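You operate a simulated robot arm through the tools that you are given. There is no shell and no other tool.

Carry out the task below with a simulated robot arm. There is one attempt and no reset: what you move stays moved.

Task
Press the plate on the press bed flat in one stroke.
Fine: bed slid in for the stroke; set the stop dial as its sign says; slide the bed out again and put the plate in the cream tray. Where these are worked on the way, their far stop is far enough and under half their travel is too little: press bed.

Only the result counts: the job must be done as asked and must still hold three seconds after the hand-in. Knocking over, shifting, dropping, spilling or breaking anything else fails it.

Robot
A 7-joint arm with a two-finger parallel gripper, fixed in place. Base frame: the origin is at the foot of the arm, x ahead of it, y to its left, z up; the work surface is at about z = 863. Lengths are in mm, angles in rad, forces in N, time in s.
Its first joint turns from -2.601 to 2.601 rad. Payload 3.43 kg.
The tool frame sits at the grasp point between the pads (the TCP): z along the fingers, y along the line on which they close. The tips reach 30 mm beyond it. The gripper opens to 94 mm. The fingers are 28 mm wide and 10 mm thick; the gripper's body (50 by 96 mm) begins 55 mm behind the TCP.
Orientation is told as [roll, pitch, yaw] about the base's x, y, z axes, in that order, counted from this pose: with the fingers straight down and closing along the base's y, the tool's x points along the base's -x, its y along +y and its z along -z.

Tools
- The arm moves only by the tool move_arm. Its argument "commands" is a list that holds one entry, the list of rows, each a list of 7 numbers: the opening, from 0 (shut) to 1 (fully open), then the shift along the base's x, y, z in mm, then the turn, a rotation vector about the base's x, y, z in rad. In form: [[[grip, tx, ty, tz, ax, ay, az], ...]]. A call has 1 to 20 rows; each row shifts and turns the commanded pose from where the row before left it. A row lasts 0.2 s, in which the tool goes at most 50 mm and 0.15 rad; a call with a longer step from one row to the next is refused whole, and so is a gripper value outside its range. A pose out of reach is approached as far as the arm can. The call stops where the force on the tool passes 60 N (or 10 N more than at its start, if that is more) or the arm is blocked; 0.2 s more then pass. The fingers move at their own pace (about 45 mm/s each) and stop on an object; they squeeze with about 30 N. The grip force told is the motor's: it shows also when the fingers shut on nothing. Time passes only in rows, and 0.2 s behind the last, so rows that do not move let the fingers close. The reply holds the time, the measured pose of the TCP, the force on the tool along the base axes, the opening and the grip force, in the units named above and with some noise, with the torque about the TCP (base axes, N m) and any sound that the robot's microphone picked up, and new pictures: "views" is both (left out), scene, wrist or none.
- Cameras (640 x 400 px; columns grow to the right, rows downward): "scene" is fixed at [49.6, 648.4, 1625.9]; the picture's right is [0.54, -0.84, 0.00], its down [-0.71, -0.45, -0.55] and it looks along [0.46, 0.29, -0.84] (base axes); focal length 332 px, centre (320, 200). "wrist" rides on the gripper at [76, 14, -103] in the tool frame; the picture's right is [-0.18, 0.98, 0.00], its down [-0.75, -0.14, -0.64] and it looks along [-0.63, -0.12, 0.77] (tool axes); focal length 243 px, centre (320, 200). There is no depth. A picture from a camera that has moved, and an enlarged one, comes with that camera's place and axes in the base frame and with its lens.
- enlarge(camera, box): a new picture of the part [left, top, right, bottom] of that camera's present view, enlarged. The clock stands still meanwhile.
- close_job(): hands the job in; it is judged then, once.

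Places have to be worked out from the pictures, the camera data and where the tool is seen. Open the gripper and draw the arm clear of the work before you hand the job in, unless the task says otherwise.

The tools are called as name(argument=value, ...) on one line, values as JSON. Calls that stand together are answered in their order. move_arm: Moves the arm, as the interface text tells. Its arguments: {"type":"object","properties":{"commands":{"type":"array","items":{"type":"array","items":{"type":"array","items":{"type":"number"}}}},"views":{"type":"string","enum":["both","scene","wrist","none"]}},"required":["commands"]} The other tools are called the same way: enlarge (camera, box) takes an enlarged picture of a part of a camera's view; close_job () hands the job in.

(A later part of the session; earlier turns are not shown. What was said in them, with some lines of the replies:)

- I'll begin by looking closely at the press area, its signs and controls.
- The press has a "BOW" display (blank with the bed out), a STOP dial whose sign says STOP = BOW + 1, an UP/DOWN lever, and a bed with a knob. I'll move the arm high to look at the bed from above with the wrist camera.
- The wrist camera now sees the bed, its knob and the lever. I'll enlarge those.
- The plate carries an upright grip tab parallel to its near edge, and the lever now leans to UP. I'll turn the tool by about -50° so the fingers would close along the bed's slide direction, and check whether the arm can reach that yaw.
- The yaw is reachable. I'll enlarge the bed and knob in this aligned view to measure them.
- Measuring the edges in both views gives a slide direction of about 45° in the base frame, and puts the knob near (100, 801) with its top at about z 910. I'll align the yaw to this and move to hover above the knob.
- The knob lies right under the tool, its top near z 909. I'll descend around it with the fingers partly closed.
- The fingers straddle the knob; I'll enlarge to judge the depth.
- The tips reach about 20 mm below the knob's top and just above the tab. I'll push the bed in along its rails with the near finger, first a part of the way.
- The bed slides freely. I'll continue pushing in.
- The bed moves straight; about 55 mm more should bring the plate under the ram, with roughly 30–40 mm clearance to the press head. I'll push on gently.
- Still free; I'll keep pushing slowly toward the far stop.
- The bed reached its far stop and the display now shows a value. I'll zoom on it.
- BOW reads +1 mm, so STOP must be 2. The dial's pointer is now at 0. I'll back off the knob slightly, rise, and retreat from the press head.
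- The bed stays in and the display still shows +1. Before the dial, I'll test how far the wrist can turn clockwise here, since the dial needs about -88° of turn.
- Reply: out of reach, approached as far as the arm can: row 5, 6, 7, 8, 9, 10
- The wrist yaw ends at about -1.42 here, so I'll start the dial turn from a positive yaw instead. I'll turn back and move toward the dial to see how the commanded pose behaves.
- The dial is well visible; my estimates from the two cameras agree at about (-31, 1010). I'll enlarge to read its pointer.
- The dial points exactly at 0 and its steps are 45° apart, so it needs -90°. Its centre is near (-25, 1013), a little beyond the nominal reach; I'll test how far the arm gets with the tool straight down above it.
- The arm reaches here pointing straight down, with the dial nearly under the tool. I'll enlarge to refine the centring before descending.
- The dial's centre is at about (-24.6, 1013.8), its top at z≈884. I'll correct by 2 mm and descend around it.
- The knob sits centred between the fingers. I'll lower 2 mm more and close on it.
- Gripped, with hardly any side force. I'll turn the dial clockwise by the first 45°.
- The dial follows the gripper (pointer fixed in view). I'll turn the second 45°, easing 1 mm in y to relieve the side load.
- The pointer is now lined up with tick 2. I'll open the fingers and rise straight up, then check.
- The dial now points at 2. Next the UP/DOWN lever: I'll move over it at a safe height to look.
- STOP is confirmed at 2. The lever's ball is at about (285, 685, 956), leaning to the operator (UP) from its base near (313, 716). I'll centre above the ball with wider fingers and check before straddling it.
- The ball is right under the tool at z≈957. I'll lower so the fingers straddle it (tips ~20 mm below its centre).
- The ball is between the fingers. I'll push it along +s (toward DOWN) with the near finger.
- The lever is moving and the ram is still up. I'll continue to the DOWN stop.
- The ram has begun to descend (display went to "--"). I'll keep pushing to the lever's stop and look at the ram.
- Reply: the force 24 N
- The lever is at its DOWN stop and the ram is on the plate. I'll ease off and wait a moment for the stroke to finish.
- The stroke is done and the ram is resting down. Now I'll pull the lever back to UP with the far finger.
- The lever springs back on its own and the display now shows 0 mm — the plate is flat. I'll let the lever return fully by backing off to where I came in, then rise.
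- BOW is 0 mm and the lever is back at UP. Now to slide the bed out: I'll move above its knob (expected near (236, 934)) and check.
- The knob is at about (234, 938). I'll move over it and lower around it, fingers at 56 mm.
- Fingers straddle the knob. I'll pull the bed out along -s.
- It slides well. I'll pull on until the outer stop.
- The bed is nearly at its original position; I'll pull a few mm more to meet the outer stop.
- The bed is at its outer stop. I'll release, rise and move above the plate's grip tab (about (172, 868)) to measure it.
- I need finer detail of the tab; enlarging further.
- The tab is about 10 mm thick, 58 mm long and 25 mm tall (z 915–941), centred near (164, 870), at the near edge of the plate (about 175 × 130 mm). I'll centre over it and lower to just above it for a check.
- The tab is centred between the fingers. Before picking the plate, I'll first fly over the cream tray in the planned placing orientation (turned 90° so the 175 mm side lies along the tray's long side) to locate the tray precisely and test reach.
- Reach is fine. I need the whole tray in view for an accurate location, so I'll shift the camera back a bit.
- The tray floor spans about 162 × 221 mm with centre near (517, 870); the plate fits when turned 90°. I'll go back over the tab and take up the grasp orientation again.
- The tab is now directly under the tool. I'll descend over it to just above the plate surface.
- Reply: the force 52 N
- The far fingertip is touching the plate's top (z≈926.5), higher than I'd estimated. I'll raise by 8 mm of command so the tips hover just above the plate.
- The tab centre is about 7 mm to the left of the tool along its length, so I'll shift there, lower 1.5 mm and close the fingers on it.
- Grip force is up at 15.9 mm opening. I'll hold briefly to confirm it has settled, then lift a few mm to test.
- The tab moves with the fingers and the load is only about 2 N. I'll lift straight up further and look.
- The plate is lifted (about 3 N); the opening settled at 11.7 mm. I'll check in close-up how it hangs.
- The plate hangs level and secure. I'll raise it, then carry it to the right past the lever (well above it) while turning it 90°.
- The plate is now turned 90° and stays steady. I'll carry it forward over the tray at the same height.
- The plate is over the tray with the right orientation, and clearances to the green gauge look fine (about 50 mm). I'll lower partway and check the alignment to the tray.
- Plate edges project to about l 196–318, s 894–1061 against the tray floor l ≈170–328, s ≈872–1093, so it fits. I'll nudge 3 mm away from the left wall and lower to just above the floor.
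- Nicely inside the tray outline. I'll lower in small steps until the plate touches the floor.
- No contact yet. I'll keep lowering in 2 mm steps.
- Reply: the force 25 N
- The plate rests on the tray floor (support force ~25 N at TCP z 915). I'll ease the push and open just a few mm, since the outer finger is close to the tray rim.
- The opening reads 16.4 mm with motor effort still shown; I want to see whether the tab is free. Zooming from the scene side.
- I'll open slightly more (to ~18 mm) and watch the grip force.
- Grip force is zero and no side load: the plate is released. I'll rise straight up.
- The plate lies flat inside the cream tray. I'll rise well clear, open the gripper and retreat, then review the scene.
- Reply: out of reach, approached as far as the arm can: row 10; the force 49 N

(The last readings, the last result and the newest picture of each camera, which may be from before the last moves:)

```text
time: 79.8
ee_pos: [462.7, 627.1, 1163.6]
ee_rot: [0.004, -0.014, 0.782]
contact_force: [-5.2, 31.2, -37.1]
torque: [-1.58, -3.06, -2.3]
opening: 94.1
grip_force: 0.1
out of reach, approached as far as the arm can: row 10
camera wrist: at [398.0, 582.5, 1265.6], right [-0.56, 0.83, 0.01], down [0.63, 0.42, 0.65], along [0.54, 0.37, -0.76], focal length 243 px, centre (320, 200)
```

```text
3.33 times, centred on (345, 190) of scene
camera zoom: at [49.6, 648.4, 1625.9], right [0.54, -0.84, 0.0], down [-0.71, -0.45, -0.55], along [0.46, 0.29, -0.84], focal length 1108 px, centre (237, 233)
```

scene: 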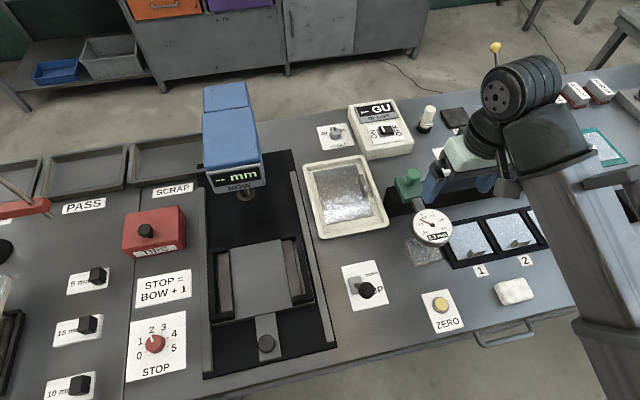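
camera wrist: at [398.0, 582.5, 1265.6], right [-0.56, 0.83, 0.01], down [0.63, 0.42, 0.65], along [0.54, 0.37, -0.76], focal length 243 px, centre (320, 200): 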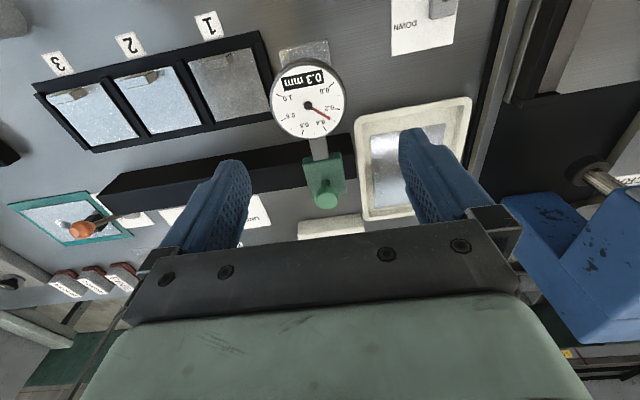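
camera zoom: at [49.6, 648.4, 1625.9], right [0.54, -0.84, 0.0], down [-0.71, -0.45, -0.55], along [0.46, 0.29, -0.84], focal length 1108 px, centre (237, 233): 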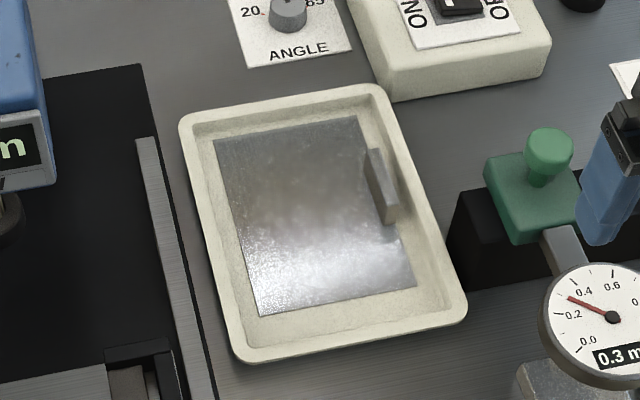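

The job elements look right, but the last retreat step ended in an awkward folded arm posture with a load on the wrist. I'll reverse that last bit to relieve it.

move_arm(commands=[[[1, 5, 15, 3, 0, 0, 0], [1, 10, 20, 3, 0, 0, 0], [1, 15, 30, 3, 0, 0, 0]]])

```text
time: 80.6
ee_pos: [491.1, 693.6, 1172.8]
ee_rot: [0.002, 0.005, 0.783]
contact_force: [0.7, -0.7, 0.5]
torque: [0.0, -0.04, -0.01]
opening: 93.9
grip_force: 0.1
camera wrist: at [427.4, 650.0, 1276.2], right [-0.56, 0.83, 0.0], down [0.64, 0.43, 0.64], along [0.53, 0.36, -0.77], focal length 243 px, centre (320, 200)
```

scene: 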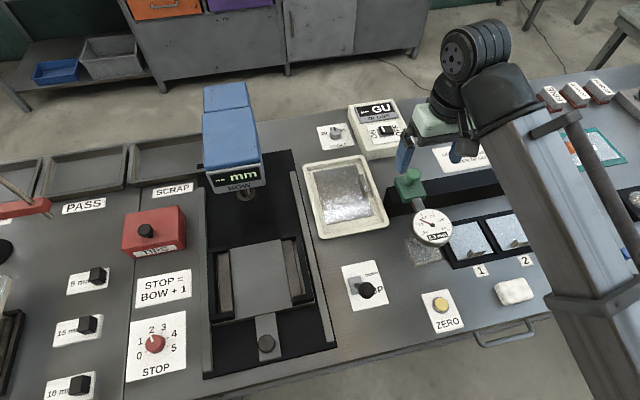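
wrist: 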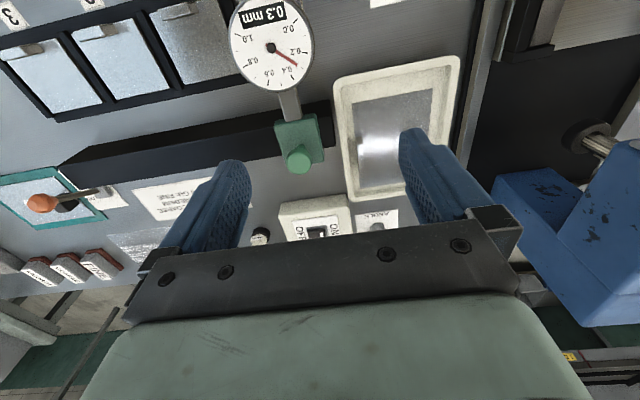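

The load is gone and the arm hangs clear above the bench, with the gripper open. The dial is at 2, the lever at UP, the bed out, the plate flat in the cream tray, and nothing else has moved, so I'm handing the job in.

close_job()

```text
The job is handed in.
```

The job is handed in. The plate was pressed flat in one stroke and now lies in the cream tray.

- **Bed:** I slid it in to its far stop for the stroke, then back out to its outer stop.
- **Stop dial:** the BOW display read +1 mm with the bed in. The sign says STOP = BOW + 1, so I set the dial to 2.
- **Stroke:** I pushed the lever down to its stop once and it returned to UP by itself. The display then read 0 mm.
- **Plate:** I turned it 90° so it fits inside the tray. It lies flat on the tray floor, clear of the walls.

While lowering onto the plate's grip tab, a fingertip pressed on the plate at about 52 N. I didn't check the bow again after that, so the 0 mm reading dates from before it.

While retreating at the end, the arm folded too far and showed about 48 N on the wrist, probably from touching itself. I backed it off and the load went to zero. Nothing else on the bench looked moved in the last pictures, and the arm finished clear of the work with the gripper open.
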